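You operate a simulated robot arm through the tools that you are given. There is no shell and no other tool. Be economical: measure what you need, move in short steps, check, and stop when the job is done.

You are at the controls of a simulated robot arm. One attempt, no reset.

TASK
Put the sports bottle on top of the clog on the washer top.

Only the result counts: the job must be done as asked and must still hold three seconds after the hand-in. Knocking over, shifting, dropping, spilling or breaking anything else fails it.

THE ROBOT
A 6-joint arm with a two-finger parallel gripper, fixed in place. Base frame: the origin is at the foot of the arm, x ahead of it, y to its left, z up; the work surface is at about z = 0. Lengths are in cm, angles in degrees, forces in N, time in s.
With the tool pointing down near the work surface it reaches from about 14 to 58 cm from the base axis. Its first joint turns from -66.0 to 66.0 degrees. Payload 2.1 kg.
The TCP is the grasp point between the finger pads, 3 cm short of the fingertips. In the tool frame z runs along the fingers and y along their closing line. The gripper opens to 9.4 cm. The fingers are 2.8 cm wide and 1 cm thick; the gripper's body (5 by 9.6 cm) begins 5.5 cm behind the TCP.
Orientation is that of the tool frame in the base frame, as a unit quaternion [x, y, z, w]. With the fingers straight down and closing along the base's y, the tool's x points along the base's -x, its y along +y and its z along -z.

THE INTERFACE
- The arm moves only by the tool drive_tool. Its argument "deltas" is a list of rows, each an object (a shift or turn left out is 0, a gripper value left out holds the last) with "delta_pos": the shift along the tool's x, y, z in cm, a list of three; "dr": the turn, a rotation vector about the tool's x, y, z in degrees, a list of three; "hand": the opening, from 0 (shut) to 1 (fully open). In form: [{"delta_pos": [x, y, z], "dr": [wx, wy, wz], "hand": hand}, ...]. A call has 1 to 10 rows; each row shifts and turns the commanded pose from where the row before left it, along the tool's axes as they then stand. A row lasts 0.2 s, in which the tool goes at most 5 cm and 8.6 degrees; a call with a longer step from one row to the next is refused whole, and so is a gripper value outside its range. Where a pose cannot be reached the arm comes as near as it can. A force on the tool above 40 N (or 10 N above the force at the start of the call, whichever is more), or a blocked arm, ends the call early, and 0.2 s more pass. The fingers move at their own pace (about 7.2 cm/s each) and stop on an object; they squeeze with about 36 N. The grip force told is the motor's: it shows also when the fingers shut on nothing. Time passes only in rows, and 0.2 s behind the last, so rows that do not move let the fingers close. The reply holds the time, the measured pose of the TCP, the force on the tool along the base axes, the opening and the grip force, in the units named above and with some noise.
- Cameras (640 x 400 px; columns grow to the right, rows downward): "scene" is fixed at [3.72, -35.73, 48.9]; the picture's right is [0.91, -0.42, 0.00], its down [-0.22, -0.49, -0.84] and it looks along [0.35, 0.77, -0.54] (base axes); focal length 214 px, centre (320, 200). "wrist" rides on the gripper at [7.6, 1.4, -10.3] in the tool frame; the picture's right is [-0.18, 0.98, 0.00], its down [-0.75, -0.14, -0.64] and it looks along [-0.63, -0.12, 0.77] (tool axes); focal length 243 px, centre (320, 200). There is no depth. A picture from a camera that has moved, and an enlarged one, comes with that camera's place and axes in the base frame and with its lens.
- capture(camera): a new picture of that camera. It takes no simulated time.
- inspect(camera, box): a new picture of the part [left, top, right, bottom] of that camera's present view, enlarged. It takes no simulated time.
- finish_job(): hands the job in; it is judged then, once.

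Work in short steps. Places have to be worked out from the pictures, the camera data and where the tool is seen: move nearer, look again, correct. Check each grasp and each placing, and mend what went wrong. You have 90 turns and 46 pictures in all, those below and enlarged ones among them. Open the gripper and draw the arm clear of the work before you hand the job in, unless the task says otherwise; then end with one line.

The tools are called after "Request:" by a JSON object that holds its "name" and its "arguments". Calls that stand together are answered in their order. drive_tool: Moves the arm, as the interface text tells. Its arguments: {"type":"object","properties":{"deltas":{"type":"array"}},"required":["deltas"]} The other tools are called the same way: capture (camera) takes a picture; inspect (camera, box) takes an enlarged picture of a part of a camera's view; finish_job () hands the job in.

At the start:

```text
time_s: 0.0
position: [29.2, -5.56, 34.54]
tool_rot: [-0.001, 1.0, 0.0, 0.001]
contact_force: [-0.3, 0.7, 0.2]
grip_width: 9.38
gripper_force: 0.0
```

scene: 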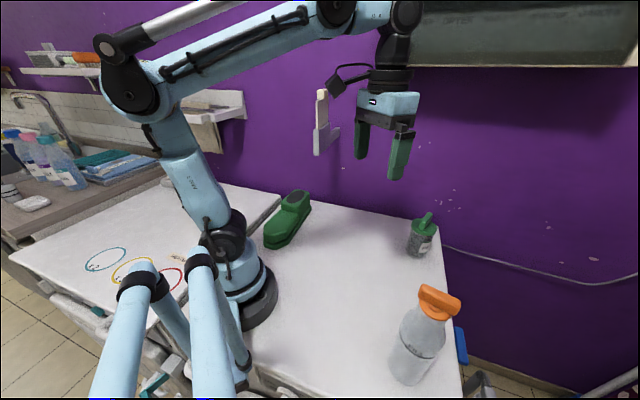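
wrist: 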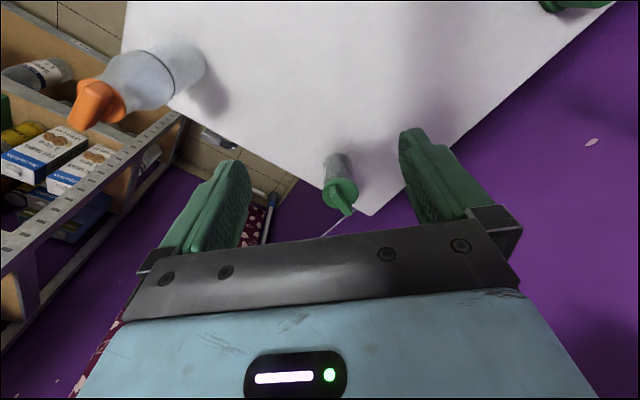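

I estimate the bottle at about (26,-27), roughly 21 cm tall, and the clog running from about (12,17) to (25,33). I'll enlarge both before moving.

Request:
{"name": "inspect", "arguments": {"camera": "scene", "box": [240, 170, 340, 260]}}

Request:
{"name": "inspect", "arguments": {"camera": "scene", "box": [370, 270, 480, 395]}}

```text
4.44 times, centred on (290, 215) of scene
camera zoom: at [3.72, -35.73, 48.9], right [0.91, -0.42, 0.0], down [-0.22, -0.49, -0.84], along [0.35, 0.77, -0.54], focal length 953 px, centre (453, 133)
```

zoom: 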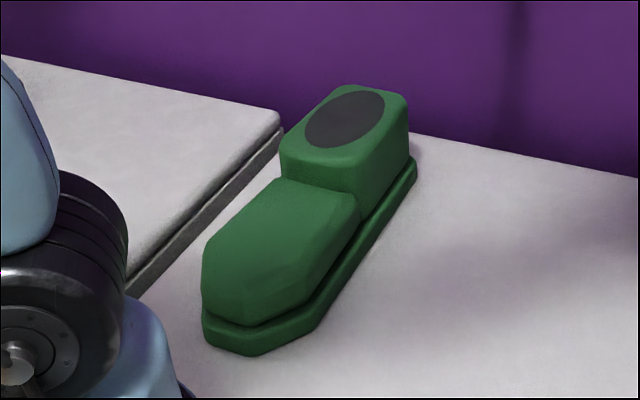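

```text
3.20 times, centred on (425, 332) of scene
camera zoom: at [3.72, -35.73, 48.9], right [0.91, -0.42, 0.0], down [-0.22, -0.49, -0.84], along [0.35, 0.77, -0.54], focal length 686 px, centre (-16, -224)
```

zoom: 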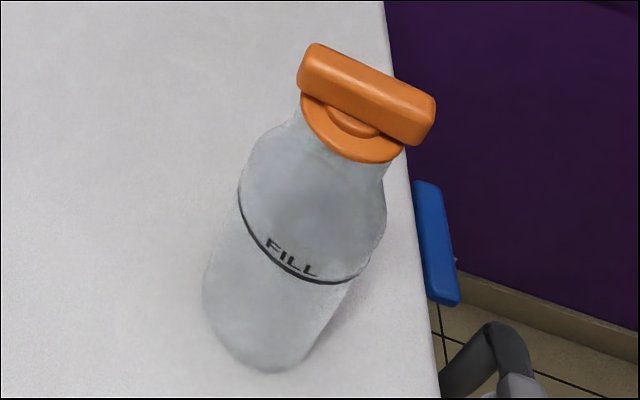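

The clog has a low toe near the base and a taller heel block with a flat dark disc. The bottle has a T-bar cap, about 20–21 cm high, near (26.5,-26.5). I'll move over the bottle, staying high.

Request:
{"name": "drive_tool", "arguments": {"deltas": [{"delta_pos": [0.3, -3.5, -0.5], "hand": 1}, {"delta_pos": [0.5, -3.5, -0.5]}, {"delta_pos": [0.5, -3.5, 0]}, {"delta_pos": [0.5, -3.5, 0]}, {"delta_pos": [0.4, -3.5, 0]}, {"delta_pos": [0.4, -3.4, 0]}, {"delta_pos": [0, 0, 0]}]}}

Request:
{"name": "capture", "arguments": {"camera": "wrist"}}

```text
time_s: 1.6
position: [26.77, -26.6, 35.42]
tool_rot: [-0.001, 1.0, 0.001, 0.002]
contact_force: [-0.5, 0.1, 0.4]
grip_width: 9.41
gripper_force: 0.1
```

```text
41 pictures are left
camera wrist: at [19.06, -25.14, 45.64], right [0.18, 0.98, 0.0], down [0.75, -0.14, 0.64], along [0.63, -0.12, -0.77], focal length 243 px, centre (320, 200)
```

wrist: 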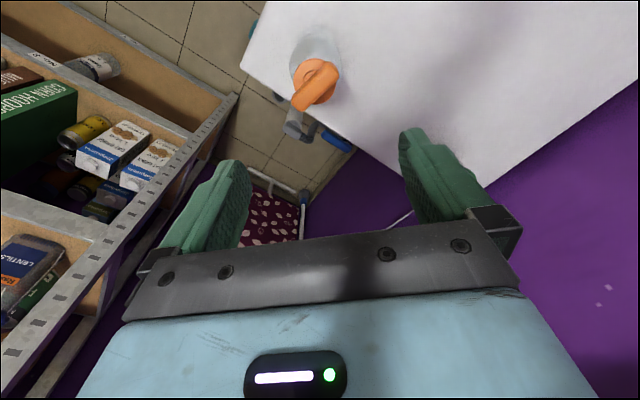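

The bar centre triangulates to about (25.2,-26.9,21.5), with the bar at about -55° in the base frame. I'll centre over it and turn the tool +55° so the fingers close across the bar.

Request:
{"name": "drive_tool", "arguments": {"deltas": [{"delta_pos": [1.6, -0.3, 0], "dr": [0, 0, 0]}, {"dr": [0, 0, 8]}, {"dr": [0, 0, 8]}, {"dr": [0, 0, 8]}, {"dr": [0, 0, 8]}, {"dr": [0, 0, 8]}, {"dr": [0, 0, 8]}, {"dr": [0, 0, 7]}, {"delta_pos": [0, 0, 3]}, {"delta_pos": [0, 0, 0]}]}}

Request:
{"name": "capture", "arguments": {"camera": "wrist"}}

Request:
{"name": "inspect", "arguments": {"camera": "scene", "box": [360, 200, 520, 395]}}

```text
time_s: 3.8
position: [25.1, -26.82, 32.6]
tool_rot: [0.461, 0.887, 0.001, 0.0]
contact_force: [-0.5, -0.2, -0.3]
grip_width: 9.43
gripper_force: 0.0
```

```text
40 pictures are left
camera wrist: at [21.66, -19.74, 42.77], right [0.91, 0.41, 0.0], down [0.32, -0.7, 0.64], along [0.27, -0.58, -0.77], focal length 243 px, centre (320, 200)
```

wrist: 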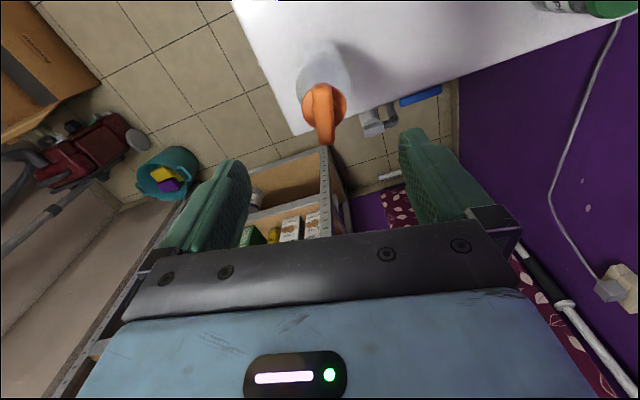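

```text
2.05 times, centred on (440, 298) of scene
camera zoom: at [3.72, -35.73, 48.9], right [0.91, -0.42, 0.0], down [-0.22, -0.49, -0.84], along [0.35, 0.77, -0.54], focal length 440 px, centre (74, 0)
```

zoom: 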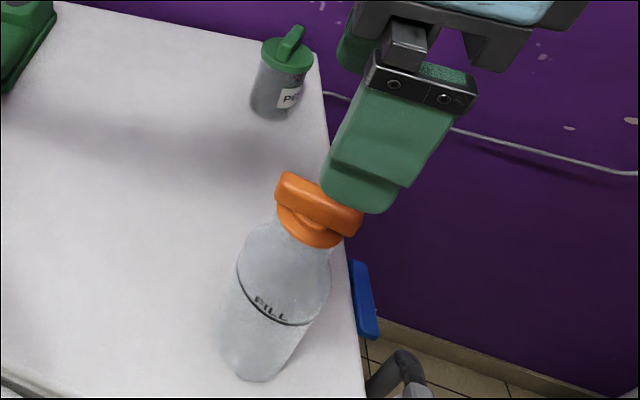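

The bar is aligned with the tool's x, offset by about 0.35 cm in tool y. I'll correct that, go down 6 cm, then look again.

Request:
{"name": "drive_tool", "arguments": {"deltas": [{"delta_pos": [0, 0.35, 2]}, {"delta_pos": [0, 0, 2]}, {"delta_pos": [0, 0, 2]}, {"delta_pos": [0, 0, 0]}]}}

Request:
{"name": "inspect", "arguments": {"camera": "wrist", "box": [220, 50, 420, 250]}}

Request:
{"name": "inspect", "arguments": {"camera": "scene", "box": [380, 220, 500, 340]}}

```text
time_s: 4.8
position: [25.2, -26.6, 26.42]
tool_rot: [0.461, 0.887, 0.001, 0.0]
contact_force: [-0.1, -0.4, 0.0]
grip_width: 9.45
gripper_force: 0.1
```

```text
2.00 times, centred on (320, 150) of wrist
camera zoom: at [21.73, -19.54, 36.67], right [0.91, 0.41, 0.0], down [0.32, -0.7, 0.64], along [0.27, -0.58, -0.77], focal length 485 px, centre (320, 300)
```

zoom: 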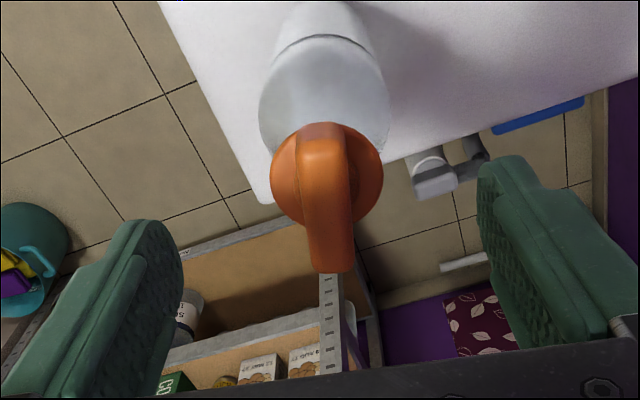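

```text
3.33 times, centred on (440, 280) of scene
camera zoom: at [3.72, -35.73, 48.9], right [0.91, -0.42, 0.0], down [-0.22, -0.49, -0.84], along [0.35, 0.77, -0.54], focal length 715 px, centre (-80, -67)
```

zoom: 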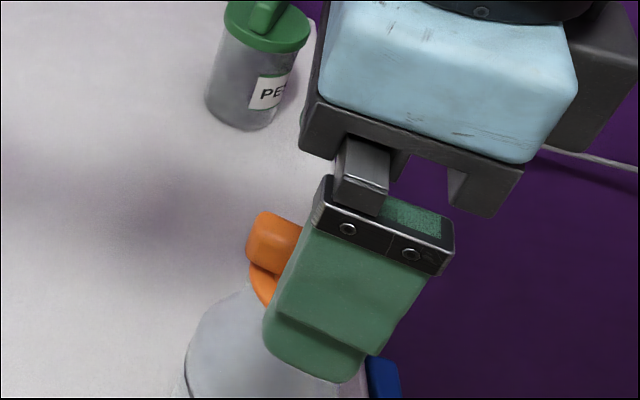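

The bar needs about +0.25 cm in tool y and +5° yaw. I'll make that correction, descend 3 cm and check the height.

Request:
{"name": "drive_tool", "arguments": {"deltas": [{"delta_pos": [0, 0.25, 1], "dr": [0, 0, 5]}, {"delta_pos": [0, 0, 1]}, {"delta_pos": [0, 0, 1]}, {"delta_pos": [0, 0, 0]}]}}

Request:
{"name": "inspect", "arguments": {"camera": "wrist", "box": [220, 50, 420, 250]}}

Request:
{"name": "inspect", "arguments": {"camera": "scene", "box": [380, 220, 500, 340]}}

```text
time_s: 5.8
position: [25.62, -26.55, 23.54]
tool_rot: [0.499, 0.866, 0.001, 0.0]
contact_force: [0.9, -0.7, 0.0]
grip_width: 9.41
gripper_force: 0.1
```

```text
2.00 times, centred on (320, 150) of wrist
camera zoom: at [22.82, -19.14, 33.74], right [0.94, 0.33, 0.0], down [0.25, -0.72, 0.64], along [0.22, -0.6, -0.77], focal length 485 px, centre (320, 300)
```

zoom: 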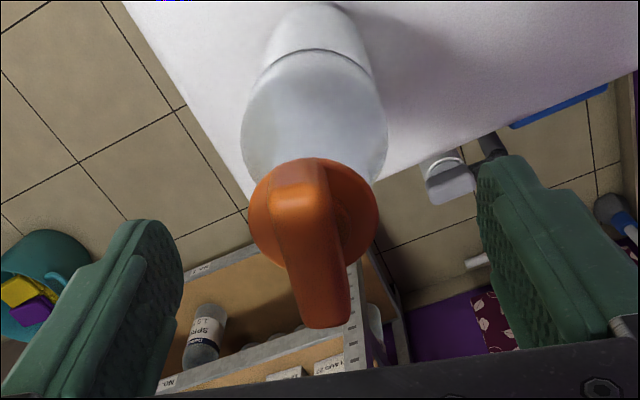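

```text
3.33 times, centred on (440, 280) of scene
camera zoom: at [3.72, -35.73, 48.9], right [0.91, -0.42, 0.0], down [-0.22, -0.49, -0.84], along [0.35, 0.77, -0.54], focal length 715 px, centre (-80, -67)
```

zoom: 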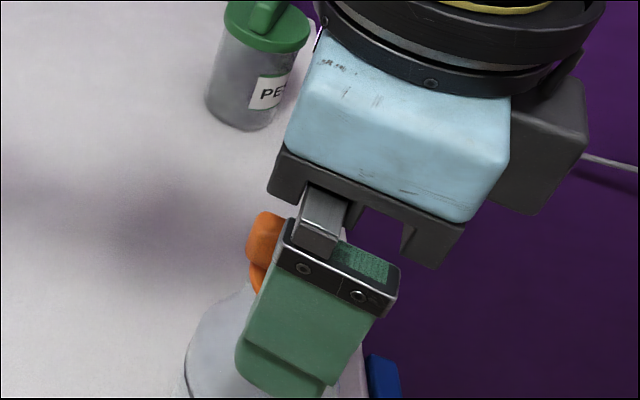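

Bar top is at about z=21.5, and the tool needs about -0.25 cm in y. I'll lower slightly to TCP 23.0 (tips at 20.0) and close; the final opening will show whether I have the bar (~1.5) or the cap disc (~4).

Request:
{"name": "drive_tool", "arguments": {"deltas": [{"delta_pos": [0, -0.25, 0.5]}, {"delta_pos": [0, 0, 0], "hand": 0.5}, {"hand": 0.3}, {"hand": 0.3}]}}

Request:
{"name": "inspect", "arguments": {"camera": "wrist", "box": [220, 50, 420, 250]}}

```text
time_s: 6.8
position: [25.28, -26.79, 22.89]
tool_rot: [0.5, 0.866, 0.001, 0.0]
contact_force: [0.9, -0.2, -0.4]
grip_width: 3.94
gripper_force: 36.1
```

```text
2.00 times, centred on (320, 150) of wrist
camera zoom: at [22.62, -19.33, 33.26], right [0.94, 0.33, 0.0], down [0.25, -0.72, 0.64], along [0.22, -0.6, -0.77], focal length 485 px, centre (320, 300)
```

zoom: 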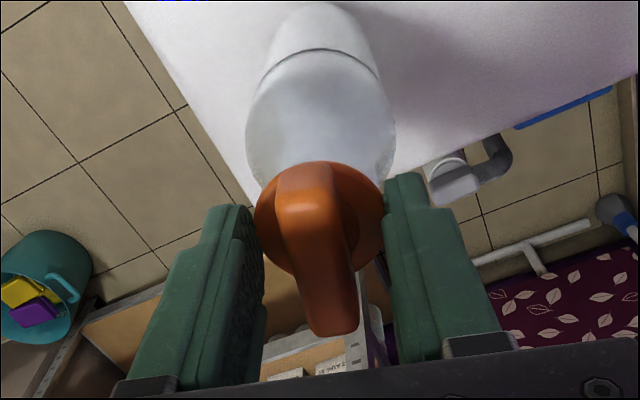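

The fingers stopped at 3.94 cm, so they are on the cap disc. I'll open, raise 0.7 cm and close on the bar instead.

Request:
{"name": "drive_tool", "arguments": {"deltas": [{"hand": 0.6}, {"hand": 0.6}, {"delta_pos": [0, 0.05, -0.7]}, {"delta_pos": [0, 0, 0]}, {"hand": 0.3}, {"hand": 0}, {"hand": 0}, {"hand": 0}]}}

Request:
{"name": "inspect", "arguments": {"camera": "wrist", "box": [220, 50, 420, 250]}}

```text
time_s: 8.6
position: [25.5, -26.64, 23.81]
tool_rot: [0.5, 0.866, 0.001, 0.0]
contact_force: [0.0, -0.9, 1.4]
grip_width: 1.44
gripper_force: 36.1
```

```text
2.00 times, centred on (320, 150) of wrist
camera zoom: at [22.69, -19.25, 34.04], right [0.94, 0.33, 0.0], down [0.25, -0.72, 0.64], along [0.22, -0.6, -0.77], focal length 485 px, centre (320, 300)
```

zoom: 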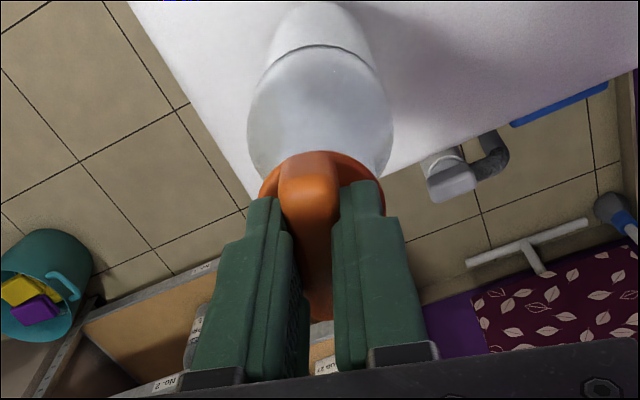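

The opening is 1.44 cm, so the bar is gripped. I'll lift slowly and check.

Request:
{"name": "drive_tool", "arguments": {"deltas": [{"delta_pos": [0, 0, -0.5]}, {"delta_pos": [0, 0, -1]}, {"delta_pos": [0, 0, -1.5]}, {"delta_pos": [0, 0, 0]}]}}

Request:
{"name": "capture", "arguments": {"camera": "scene"}}

Request:
{"name": "capture", "arguments": {"camera": "wrist"}}

```text
time_s: 9.6
position: [25.43, -26.63, 26.59]
tool_rot: [0.5, 0.866, 0.001, 0.0]
contact_force: [-0.1, -0.1, -0.8]
grip_width: 1.46
gripper_force: 36.4
```

```text
32 pictures are left
```

scene: 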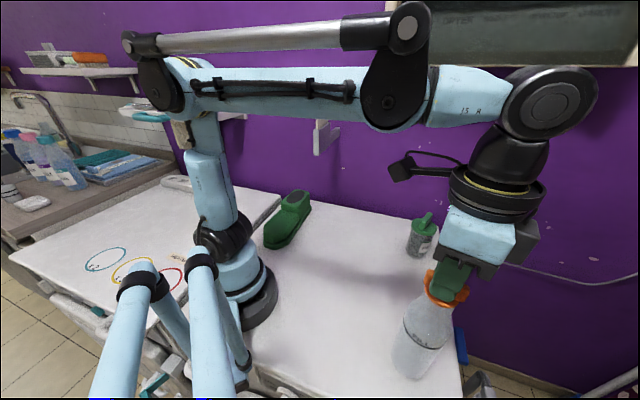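

```text
31 pictures are left
camera wrist: at [22.7, -19.27, 36.92], right [0.94, 0.33, 0.0], down [0.25, -0.72, 0.64], along [0.22, -0.6, -0.77], focal length 243 px, centre (320, 200)
```

wrist: 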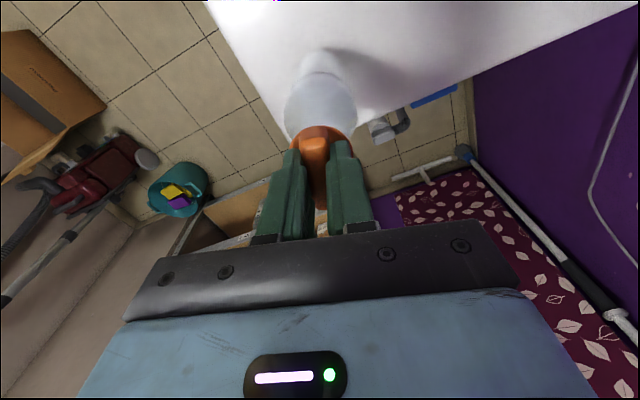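

The lift is good: the bottle hangs upright, with its base about 23.8 cm below the TCP. The clog's heel-block top should be near (23,28.5) at z≈8. I'll raise to about z=38.5 before swinging.

Request:
{"name": "drive_tool", "arguments": {"deltas": [{"delta_pos": [0, 0, -1]}, {"delta_pos": [0, 0, -2]}, {"delta_pos": [0, 0, -2.5]}, {"delta_pos": [0, 0, -2.5]}, {"delta_pos": [0, 0, -2]}, {"delta_pos": [0, 0, -1.5]}, {"delta_pos": [0, 0, -0.5]}, {"delta_pos": [0, 0, 0]}]}}

```text
time_s: 11.4
position: [25.44, -26.65, 38.65]
tool_rot: [0.499, 0.867, 0.001, 0.001]
contact_force: [0.1, 1.2, -1.1]
grip_width: 1.43
gripper_force: 35.6
```

The height is reached and the grip is steady. Now I'll swing about the base axis by 45°, with the yaw turning along.

Request:
{"name": "drive_tool", "arguments": {"deltas": [{"delta_pos": [0.446, 1.541, 0], "dr": [0, 0, -2.5]}, {"delta_pos": [0.893, 3.083, 0], "dr": [0, 0, -5]}, {"delta_pos": [0.893, 3.083, 0], "dr": [0, 0, -5]}, {"delta_pos": [0.893, 3.083, 0], "dr": [0, 0, -5]}, {"delta_pos": [0.893, 3.083, 0], "dr": [0, 0, -5]}, {"delta_pos": [0.893, 3.083, 0], "dr": [0, 0, -5]}, {"delta_pos": [0.893, 3.083, 0], "dr": [0, 0, -5]}, {"delta_pos": [0.893, 3.083, 0], "dr": [0, 0, -5]}, {"delta_pos": [0.893, 3.083, 0], "dr": [0, 0, -5]}, {"delta_pos": [0.446, 1.541, 0], "dr": [0, 0, -2.5]}]}}

Request:
{"name": "capture", "arguments": {"camera": "wrist"}}

```text
time_s: 13.6
position: [36.94, -0.88, 38.65]
tool_rot: [0.129, 0.992, 0.0, 0.002]
contact_force: [0.7, 0.4, -1.0]
grip_width: 1.41
gripper_force: 35.5
```

```text
30 pictures are left
camera wrist: at [29.75, 2.52, 48.82], right [0.43, 0.9, 0.0], down [0.69, -0.33, 0.64], along [0.58, -0.28, -0.77], focal length 243 px, centre (320, 200)
```

wrist: 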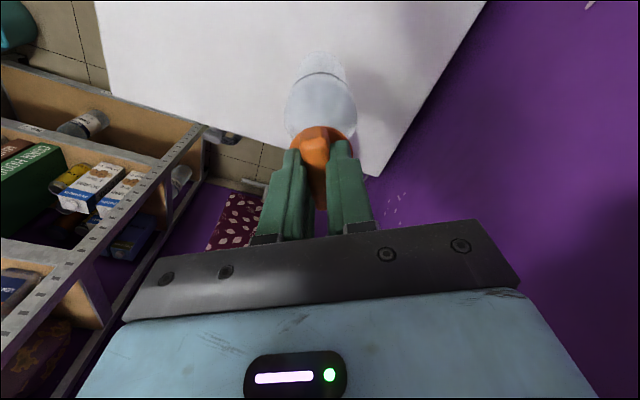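

All is steady. The wall and its bracket lie close outside this arc, so I'll pull in 4 cm radially, swing another 30° and look at the clog.

Request:
{"name": "drive_tool", "arguments": {"deltas": [{"delta_pos": [1.945, -0.47, 0]}, {"delta_pos": [1.945, -0.47, 0]}, {"delta_pos": [0.4, 1.383, 0], "dr": [0, 0, -2.5]}, {"delta_pos": [0.801, 2.766, 0], "dr": [0, 0, -5]}, {"delta_pos": [0.801, 2.766, 0], "dr": [0, 0, -5]}, {"delta_pos": [0.801, 2.766, 0], "dr": [0, 0, -5]}, {"delta_pos": [0.801, 2.766, 0], "dr": [0, 0, -5]}, {"delta_pos": [0.801, 2.766, 0], "dr": [0, 0, -5]}, {"delta_pos": [0.4, 1.383, 0], "dr": [0, 0, -2.5]}, {"delta_pos": [0, 0, 0]}]}}

Request:
{"name": "capture", "arguments": {"camera": "wrist"}}

Request:
{"name": "capture", "arguments": {"camera": "scene"}}

```text
time_s: 15.8
position: [28.73, 15.44, 38.85]
tool_rot: [-0.131, 0.991, -0.003, 0.002]
contact_force: [10.2, -16.6, 0.7]
grip_width: 1.31
gripper_force: 36.1
```

```text
29 pictures are left
camera wrist: at [20.82, 15.07, 49.02], right [-0.08, 1.0, 0.0], down [0.76, 0.06, 0.65], along [0.64, 0.05, -0.76], focal length 243 px, centre (320, 200)
```

wrist: 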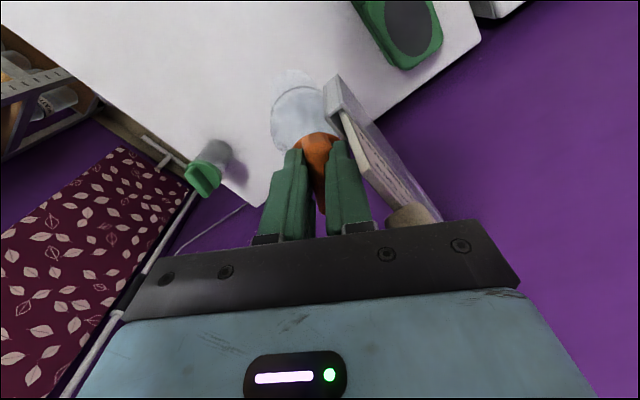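

```text
28 pictures are left
```

scene: 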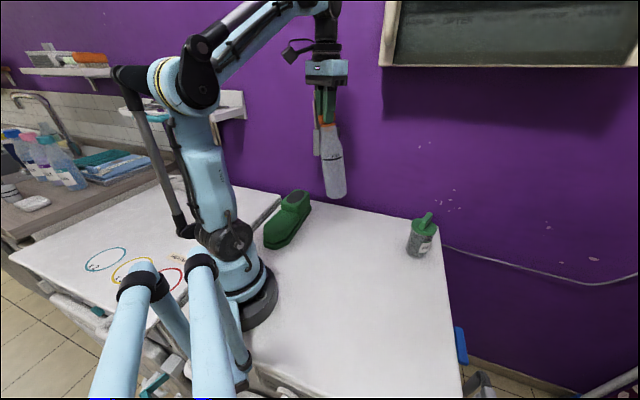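

There's contact, about 19 N: the bottle touched the wall bracket, which sticks out further than I judged. I'll back straight off along -y.

Request:
{"name": "drive_tool", "arguments": {"deltas": [{"delta_pos": [0.5, -1.9, 0]}, {"delta_pos": [0.5, -1.9, 0]}, {"delta_pos": [0.5, -1.9, 0]}, {"delta_pos": [0, 0, 0]}]}}

Request:
{"name": "capture", "arguments": {"camera": "wrist"}}

Request:
{"name": "inspect", "arguments": {"camera": "scene", "box": [260, 60, 400, 230]}}

```text
time_s: 16.8
position: [28.71, 9.96, 39.0]
tool_rot: [-0.132, 0.991, 0.001, 0.001]
contact_force: [-0.9, 0.5, -1.0]
grip_width: 1.42
gripper_force: 36.3
```

```text
27 pictures are left
camera wrist: at [20.91, 9.45, 49.19], right [-0.08, 1.0, 0.0], down [0.76, 0.06, 0.64], along [0.64, 0.05, -0.77], focal length 243 px, centre (320, 200)
```

wrist: 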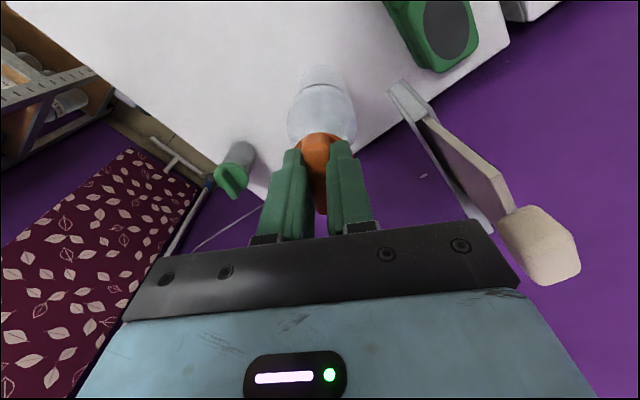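

```text
2.35 times, centred on (330, 145) of scene
camera zoom: at [3.72, -35.73, 48.9], right [0.91, -0.42, 0.0], down [-0.22, -0.49, -0.84], along [0.35, 0.77, -0.54], focal length 505 px, centre (296, 329)
```

zoom: 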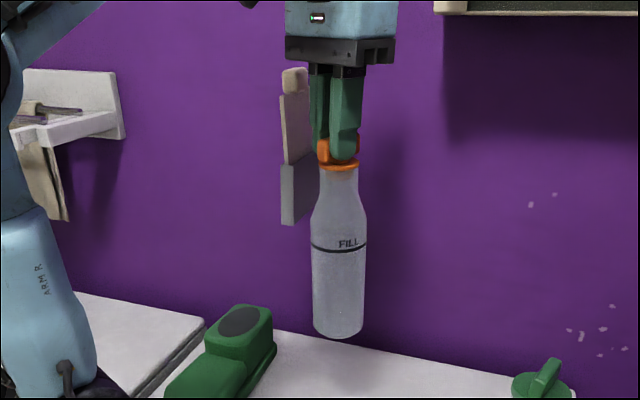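

The bottle is still held upright. Triangulation puts the bracket plate at about (26–33, 17–22), z≈24–42. I'll retract to r≈23, pass inside it, and continue to azimuth ~54°.

Request:
{"name": "drive_tool", "arguments": {"deltas": [{"delta_pos": [2.46, -0.18, 0]}, {"delta_pos": [2.46, -0.18, 0]}, {"delta_pos": [2.46, -0.18, 0]}, {"delta_pos": [0, 0, 0]}]}}

Request:
{"name": "capture", "arguments": {"camera": "scene"}}

Request:
{"name": "capture", "arguments": {"camera": "wrist"}}

```text
time_s: 17.8
position: [21.65, 7.46, 39.0]
tool_rot: [-0.132, 0.991, 0.0, 0.001]
contact_force: [-1.6, 0.4, -1.1]
grip_width: 1.43
gripper_force: 35.6
```

```text
25 pictures are left
```

scene: 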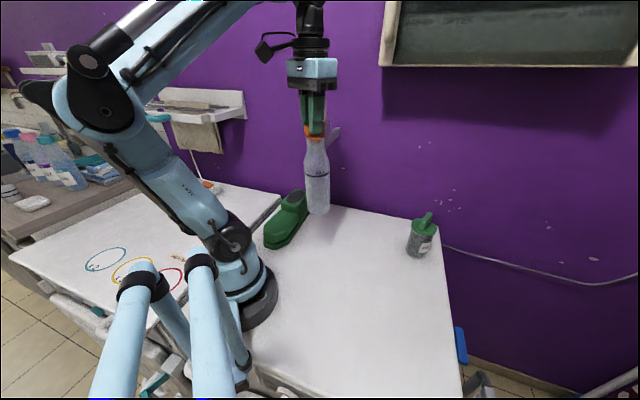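

```text
24 pictures are left
camera wrist: at [13.76, 6.88, 49.14], right [-0.08, 1.0, 0.0], down [0.76, 0.06, 0.64], along [0.64, 0.05, -0.77], focal length 243 px, centre (320, 200)
```

wrist: 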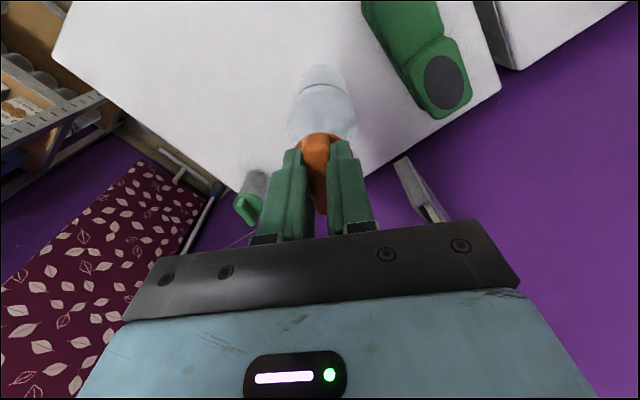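

The path is clear now. I'll arc 30° inside the bracket at r≈23.

Request:
{"name": "drive_tool", "arguments": {"deltas": [{"delta_pos": [0.116, 0.997, 0], "dr": [0, 0, -2.5]}, {"delta_pos": [0.232, 1.993, 0], "dr": [0, 0, -5]}, {"delta_pos": [0.232, 1.993, 0], "dr": [0, 0, -5]}, {"delta_pos": [0.232, 1.993, 0], "dr": [0, 0, -5]}, {"delta_pos": [0.232, 1.993, 0], "dr": [0, 0, -5]}, {"delta_pos": [0.232, 1.993, 0], "dr": [0, 0, -5]}, {"delta_pos": [0.232, 1.993, 0], "dr": [0, 0, -5]}, {"delta_pos": [0, 0, 0]}]}}

Request:
{"name": "capture", "arguments": {"camera": "wrist"}}

Request:
{"name": "capture", "arguments": {"camera": "scene"}}

```text
time_s: 19.6
position: [13.99, 17.97, 38.92]
tool_rot: [-0.403, 0.915, 0.0, 0.001]
contact_force: [-0.5, 0.3, -0.9]
grip_width: 1.45
gripper_force: 35.7
```

```text
23 pictures are left
camera wrist: at [7.71, 13.36, 49.11], right [-0.6, 0.8, 0.0], down [0.61, 0.46, 0.64], along [0.51, 0.39, -0.77], focal length 243 px, centre (320, 200)
```

wrist: 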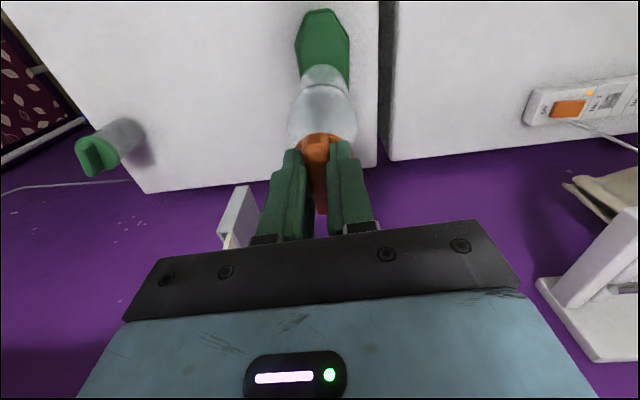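

```text
22 pictures are left
```

scene: 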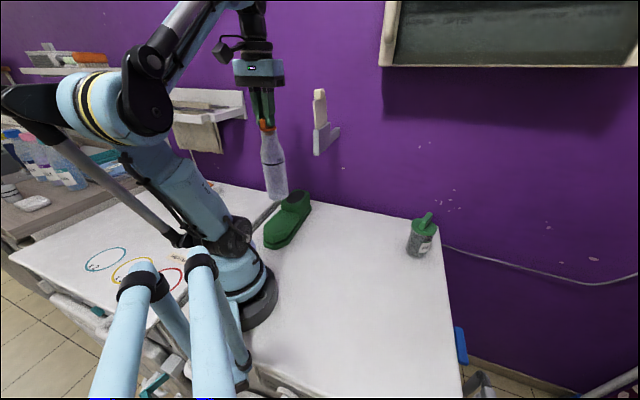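

The bottle is near (14,18) and the bracket is undisturbed. Two wrist views put the heel disc at about (23.0,28.3), z≈6–7. I'll zoom in to measure where the bottle base sits relative to the TCP.

Request:
{"name": "inspect", "arguments": {"camera": "wrist", "box": [260, 0, 390, 240]}}

Request:
{"name": "inspect", "arguments": {"camera": "scene", "box": [220, 80, 320, 260]}}

```text
1.67 times, centred on (325, 120) of wrist
camera zoom: at [7.71, 13.36, 49.11], right [-0.6, 0.8, 0.0], down [0.61, 0.46, 0.64], along [0.51, 0.39, -0.77], focal length 404 px, centre (312, 333)
```

zoom: 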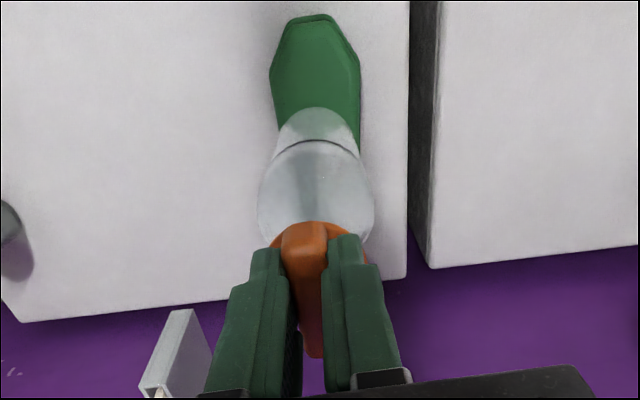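

```text
2.22 times, centred on (270, 170) of scene
camera zoom: at [3.72, -35.73, 48.9], right [0.91, -0.42, 0.0], down [-0.22, -0.49, -0.84], along [0.35, 0.77, -0.54], focal length 477 px, centre (431, 267)
```

zoom: 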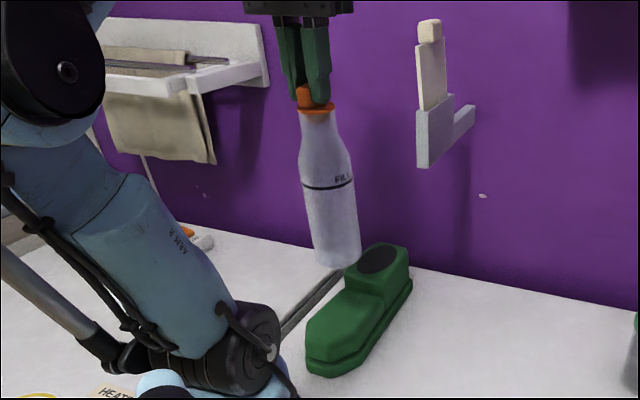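

Bottle base comparison before and after the bump shows it now leans about 4° in the grip, with the base toward -tool x. I'll tilt the tool +4° about its y to stand the bottle upright, then check.

Request:
{"name": "drive_tool", "arguments": {"deltas": [{"dr": [0, 2, 0]}, {"dr": [0, 2, 0]}, {"delta_pos": [0, 0, 0]}]}}

Request:
{"name": "inspect", "arguments": {"camera": "scene", "box": [220, 80, 320, 260]}}

```text
time_s: 20.4
position: [14.13, 17.97, 38.87]
tool_rot: [-0.403, 0.915, -0.014, -0.031]
contact_force: [0.3, 0.9, -1.6]
grip_width: 1.44
gripper_force: 35.3
```

```text
2.22 times, centred on (270, 170) of scene
camera zoom: at [3.72, -35.73, 48.9], right [0.91, -0.42, 0.0], down [-0.22, -0.49, -0.84], along [0.35, 0.77, -0.54], focal length 477 px, centre (431, 267)
```

zoom: 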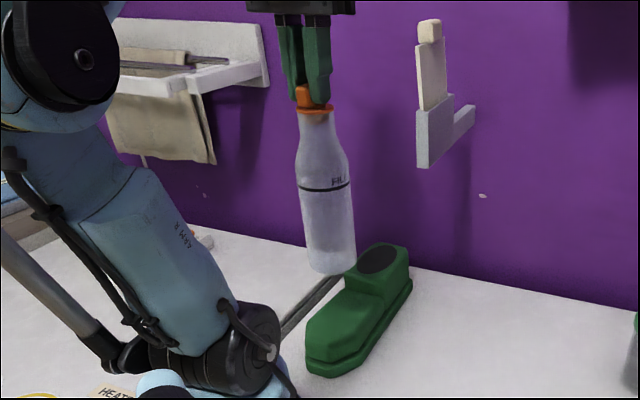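

The bottle is now nearly upright, slightly over-corrected, so I'll take back about 1.2°. Then I'll move out over the heel at (23.0,28.4), keeping height.

Request:
{"name": "drive_tool", "arguments": {"deltas": [{"dr": [0, -1.2, 0]}, {"delta_pos": [-1.5, 0.06, -0.07]}, {"delta_pos": [-2.5, 0.09, -0.12]}, {"delta_pos": [-2.5, 0.09, -0.12]}, {"delta_pos": [-2.5, 0.09, -0.12]}, {"delta_pos": [-2.5, 0.09, -0.12]}, {"delta_pos": [-1.5, 0.06, -0.08]}, {"delta_pos": [-0.7, 0.03, -0.04]}, {"delta_pos": [0, 0, 0]}]}}

Request:
{"name": "inspect", "arguments": {"camera": "scene", "box": [240, 90, 340, 260]}}

Request:
{"name": "capture", "arguments": {"camera": "wrist"}}

```text
time_s: 22.4
position: [22.9, 28.51, 39.1]
tool_rot: [-0.403, 0.915, -0.01, -0.022]
contact_force: [0.0, -0.4, -1.7]
grip_width: 1.43
gripper_force: 35.9
```

```text
2.35 times, centred on (290, 175) of scene
camera zoom: at [3.72, -35.73, 48.9], right [0.91, -0.42, 0.0], down [-0.22, -0.49, -0.84], along [0.35, 0.77, -0.54], focal length 505 px, centre (391, 259)
```

zoom: 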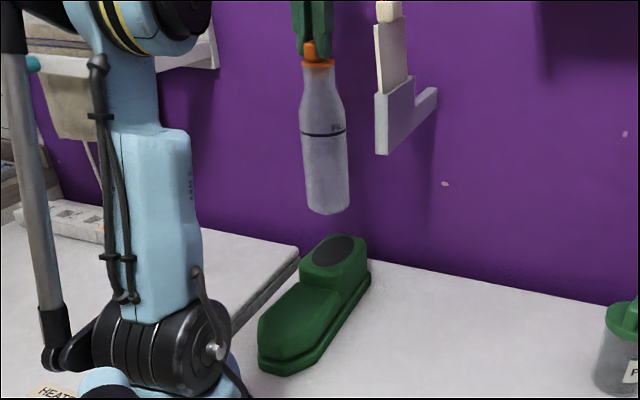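

```text
17 pictures are left
camera wrist: at [16.85, 24.21, 49.61], right [-0.6, 0.8, -0.01], down [0.63, 0.48, 0.61], along [0.49, 0.36, -0.8], focal length 243 px, centre (320, 200)
```

wrist: 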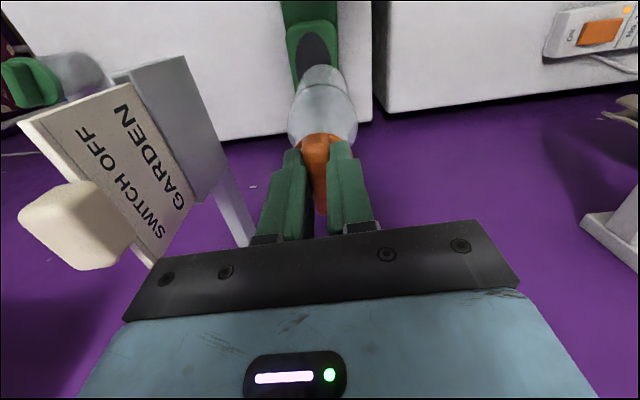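

The bottle hangs over the heel and lines up laterally; along the clog's axis I judge it about 0.9 cm too far out. The panel beside it ("SWITCH OFF GARDEN") is scenery to steer clear of. I'll shift 0.9 cm inward, descend 5.5 cm and check.

Request:
{"name": "drive_tool", "arguments": {"deltas": [{"delta_pos": [0.9, 0, 0.04]}, {"delta_pos": [-0.05, 0, 1.2]}, {"delta_pos": [-0.07, 0, 1.5]}, {"delta_pos": [-0.07, 0, 1.5]}, {"delta_pos": [-0.06, 0, 1.2]}, {"delta_pos": [0, 0, 0]}]}}

Request:
{"name": "inspect", "arguments": {"camera": "scene", "box": [250, 120, 340, 240]}}

Request:
{"name": "inspect", "arguments": {"camera": "wrist", "box": [240, 0, 400, 160]}}

```text
time_s: 23.8
position: [22.26, 27.4, 33.49]
tool_rot: [-0.403, 0.915, -0.01, -0.022]
contact_force: [-0.2, -0.3, -1.0]
grip_width: 1.44
gripper_force: 35.9
```

```text
3.33 times, centred on (295, 180) of scene
camera zoom: at [3.72, -35.73, 48.9], right [0.91, -0.42, 0.0], down [-0.22, -0.49, -0.84], along [0.35, 0.77, -0.54], focal length 715 px, centre (403, 267)
```

zoom: 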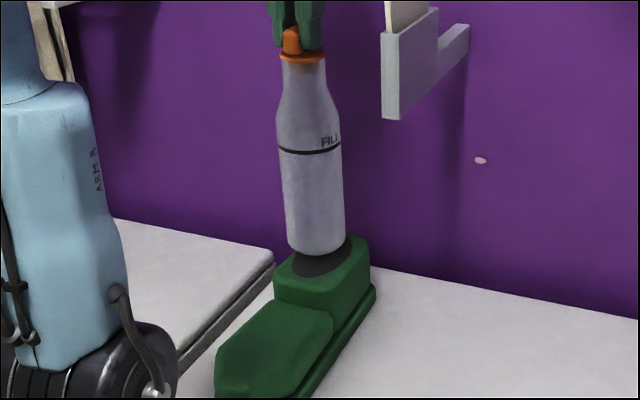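

```text
2.50 times, centred on (320, 80) of wrist
camera zoom: at [16.31, 23.42, 44.03], right [-0.6, 0.8, -0.01], down [0.63, 0.48, 0.61], along [0.49, 0.36, -0.8], focal length 606 px, centre (320, 500)
```

zoom: 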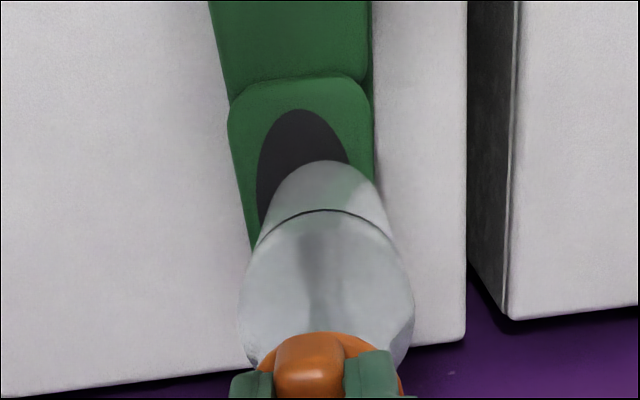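

The base sits about 0.9 cm too far in +tool y relative to the heel block in both views; along the clog it is about right. I'll shift -0.95 in y and +0.2 in x and recheck.

Request:
{"name": "drive_tool", "arguments": {"deltas": [{"delta_pos": [0.2, -0.5, 0]}, {"delta_pos": [0, -0.45, 0.5]}, {"delta_pos": [0, 0, 0]}]}}

Request:
{"name": "inspect", "arguments": {"camera": "scene", "box": [250, 120, 340, 240]}}

Request:
{"name": "inspect", "arguments": {"camera": "wrist", "box": [240, 0, 400, 160]}}

```text
time_s: 24.6
position: [22.89, 26.86, 33.07]
tool_rot: [-0.404, 0.915, -0.01, -0.022]
contact_force: [0.3, 0.5, -1.5]
grip_width: 1.43
gripper_force: 36.0
```

```text
3.33 times, centred on (295, 180) of scene
camera zoom: at [3.72, -35.73, 48.9], right [0.91, -0.42, 0.0], down [-0.22, -0.49, -0.84], along [0.35, 0.77, -0.54], focal length 715 px, centre (403, 267)
```

zoom: 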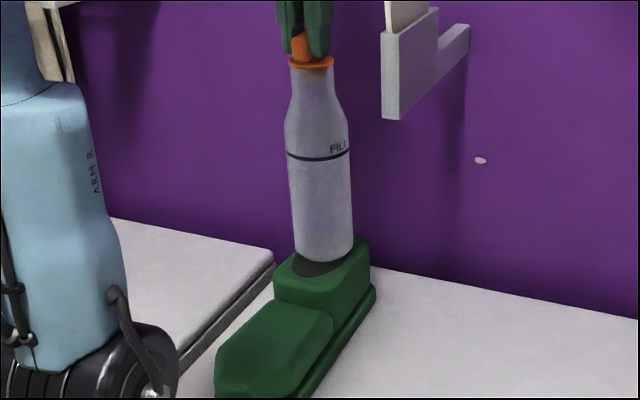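

```text
2.50 times, centred on (320, 80) of wrist
camera zoom: at [16.86, 22.63, 43.55], right [-0.6, 0.8, -0.01], down [0.63, 0.48, 0.61], along [0.49, 0.36, -0.8], focal length 606 px, centre (320, 500)
```

zoom: 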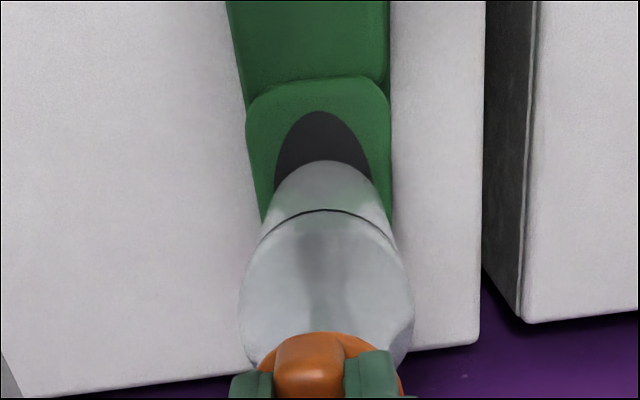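

The base is now centred on the heel block in both views. I'll descend slowly and watch the force.

Request:
{"name": "drive_tool", "arguments": {"deltas": [{"delta_pos": [-0.01, 0, 0.3]}, {"delta_pos": [-0.01, 0, 0.3]}, {"delta_pos": [0, 0, 0]}]}}

Request:
{"name": "inspect", "arguments": {"camera": "scene", "box": [260, 160, 330, 230]}}

```text
time_s: 25.4
position: [22.94, 26.83, 32.45]
tool_rot: [-0.403, 0.915, -0.009, -0.021]
contact_force: [-0.6, 2.1, 28.1]
grip_width: 1.4
gripper_force: 35.8
```

```text
5.71 times, centred on (295, 195) of scene
camera zoom: at [3.71, -35.74, 48.89], right [0.91, -0.42, 0.0], down [-0.22, -0.49, -0.84], along [0.35, 0.77, -0.54], focal length 1226 px, centre (463, 229)
```

zoom: 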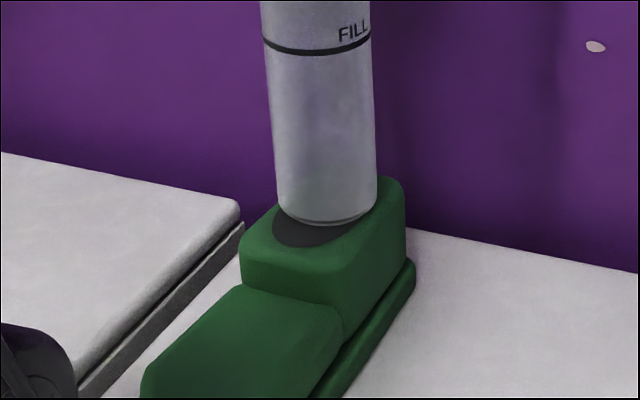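

Contact at 28 N: the base is seated on the heel top, laterally centred, about 0.8 cm back of disc centre but well within the block. I'll ease the load before releasing.

Request:
{"name": "drive_tool", "arguments": {"deltas": [{"delta_pos": [0, 0, -0.2]}, {"delta_pos": [0, 0, 0]}]}}

```text
time_s: 26.0
position: [22.85, 26.81, 32.41]
tool_rot: [-0.404, 0.914, -0.01, -0.021]
contact_force: [-0.7, 0.1, -0.7]
grip_width: 1.4
gripper_force: 36.5
```

The load is almost zero, so I'll lower 0.08 cm for light contact and open the fingers moderately.

Request:
{"name": "drive_tool", "arguments": {"deltas": [{"delta_pos": [0, 0, 0.08]}, {"hand": 0.22}, {"hand": 0.3}, {"hand": 0.4}, {"delta_pos": [0, 0, 0]}]}}

Request:
{"name": "capture", "arguments": {"camera": "scene"}}

Request:
{"name": "capture", "arguments": {"camera": "wrist"}}

```text
time_s: 27.2
position: [22.88, 26.96, 32.38]
tool_rot: [-0.403, 0.915, -0.009, -0.021]
contact_force: [-0.2, -0.3, -0.4]
grip_width: 3.76
gripper_force: 0.1
```

```text
11 pictures are left
```

scene: 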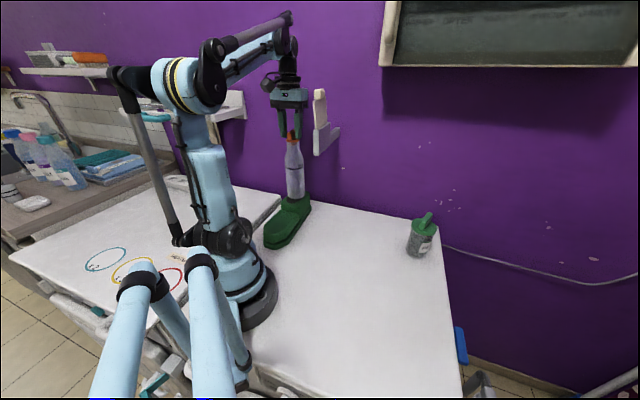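

```text
10 pictures are left
camera wrist: at [16.88, 22.69, 43.06], right [-0.6, 0.8, -0.01], down [0.63, 0.48, 0.61], along [0.49, 0.36, -0.8], focal length 243 px, centre (320, 200)
```

wrist: 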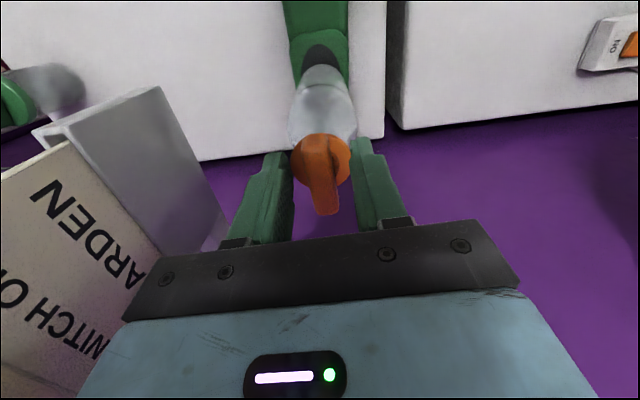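

The bottle is released and stands on its own. I'll open slightly more and rise straight up, clear of the bar.

Request:
{"name": "drive_tool", "arguments": {"deltas": [{"delta_pos": [0, 0, -0.5]}, {"delta_pos": [0.02, 0, -1]}, {"delta_pos": [0.05, 0, -1.5]}, {"delta_pos": [0.05, 0, -2]}, {"delta_pos": [0.1, 0, -2]}, {"delta_pos": [0.1, 0, -2]}, {"delta_pos": [0, 0, 0]}]}}

Request:
{"name": "capture", "arguments": {"camera": "scene"}}

```text
time_s: 28.8
position: [23.18, 27.09, 41.34]
tool_rot: [-0.404, 0.914, -0.01, -0.022]
contact_force: [0.7, -0.3, -0.4]
grip_width: 3.78
gripper_force: 0.2
```

```text
9 pictures are left
```

scene: 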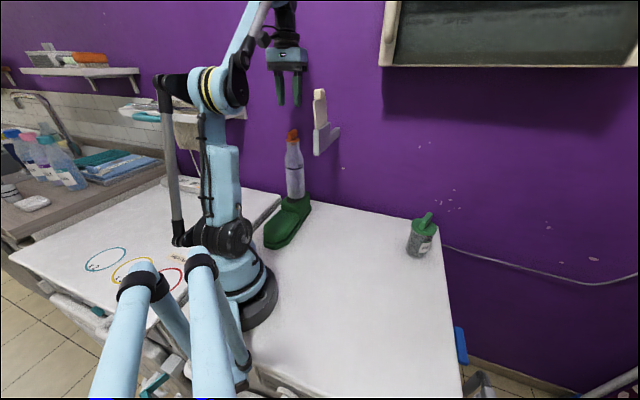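

The fingers are well above the bottle, which stands upright. I'll draw the arm back toward the base, open the gripper, and check the final state.

Request:
{"name": "drive_tool", "arguments": {"deltas": [{"delta_pos": [2, 0, 0]}, {"delta_pos": [2.5, 0, 0]}, {"delta_pos": [2.5, 0, 0]}, {"delta_pos": [2.5, 0, 0]}, {"delta_pos": [1.5, 0, 0], "hand": 1}, {"delta_pos": [0, 0, 0]}, {"delta_pos": [0, 0, 0]}]}}

Request:
{"name": "inspect", "arguments": {"camera": "scene", "box": [240, 110, 350, 250]}}

```text
time_s: 30.4
position: [15.77, 18.83, 42.14]
tool_rot: [-0.404, 0.914, -0.009, -0.022]
contact_force: [0.0, 0.0, -0.4]
grip_width: 9.4
gripper_force: 0.0
```

```text
2.86 times, centred on (295, 180) of scene
camera zoom: at [3.72, -35.73, 48.9], right [0.91, -0.42, 0.0], down [-0.22, -0.49, -0.84], along [0.35, 0.77, -0.54], focal length 613 px, centre (391, 257)
```

zoom: 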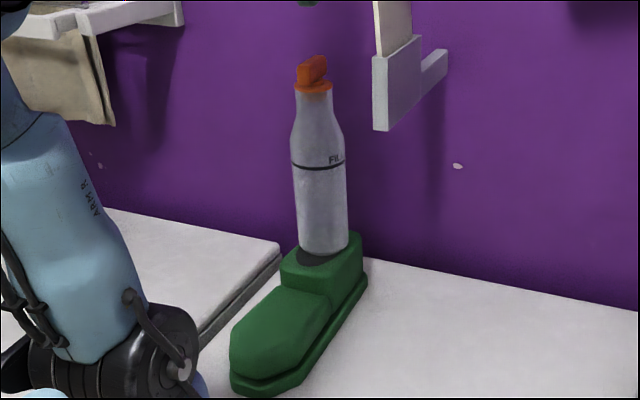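

The bottle stands upright on the clog's heel, the clog hasn't moved, and the arm is clear with the gripper open. I'm handing in.

Request:
{"name": "finish_job", "arguments": {}}

```text
The job is handed in.
```

The sports bottle is standing upright on the heel of the clog, released and steady with the arm clear; on the way it bumped the wall-mounted panel at about 19 N, and the pictures show no sign that the panel moved.
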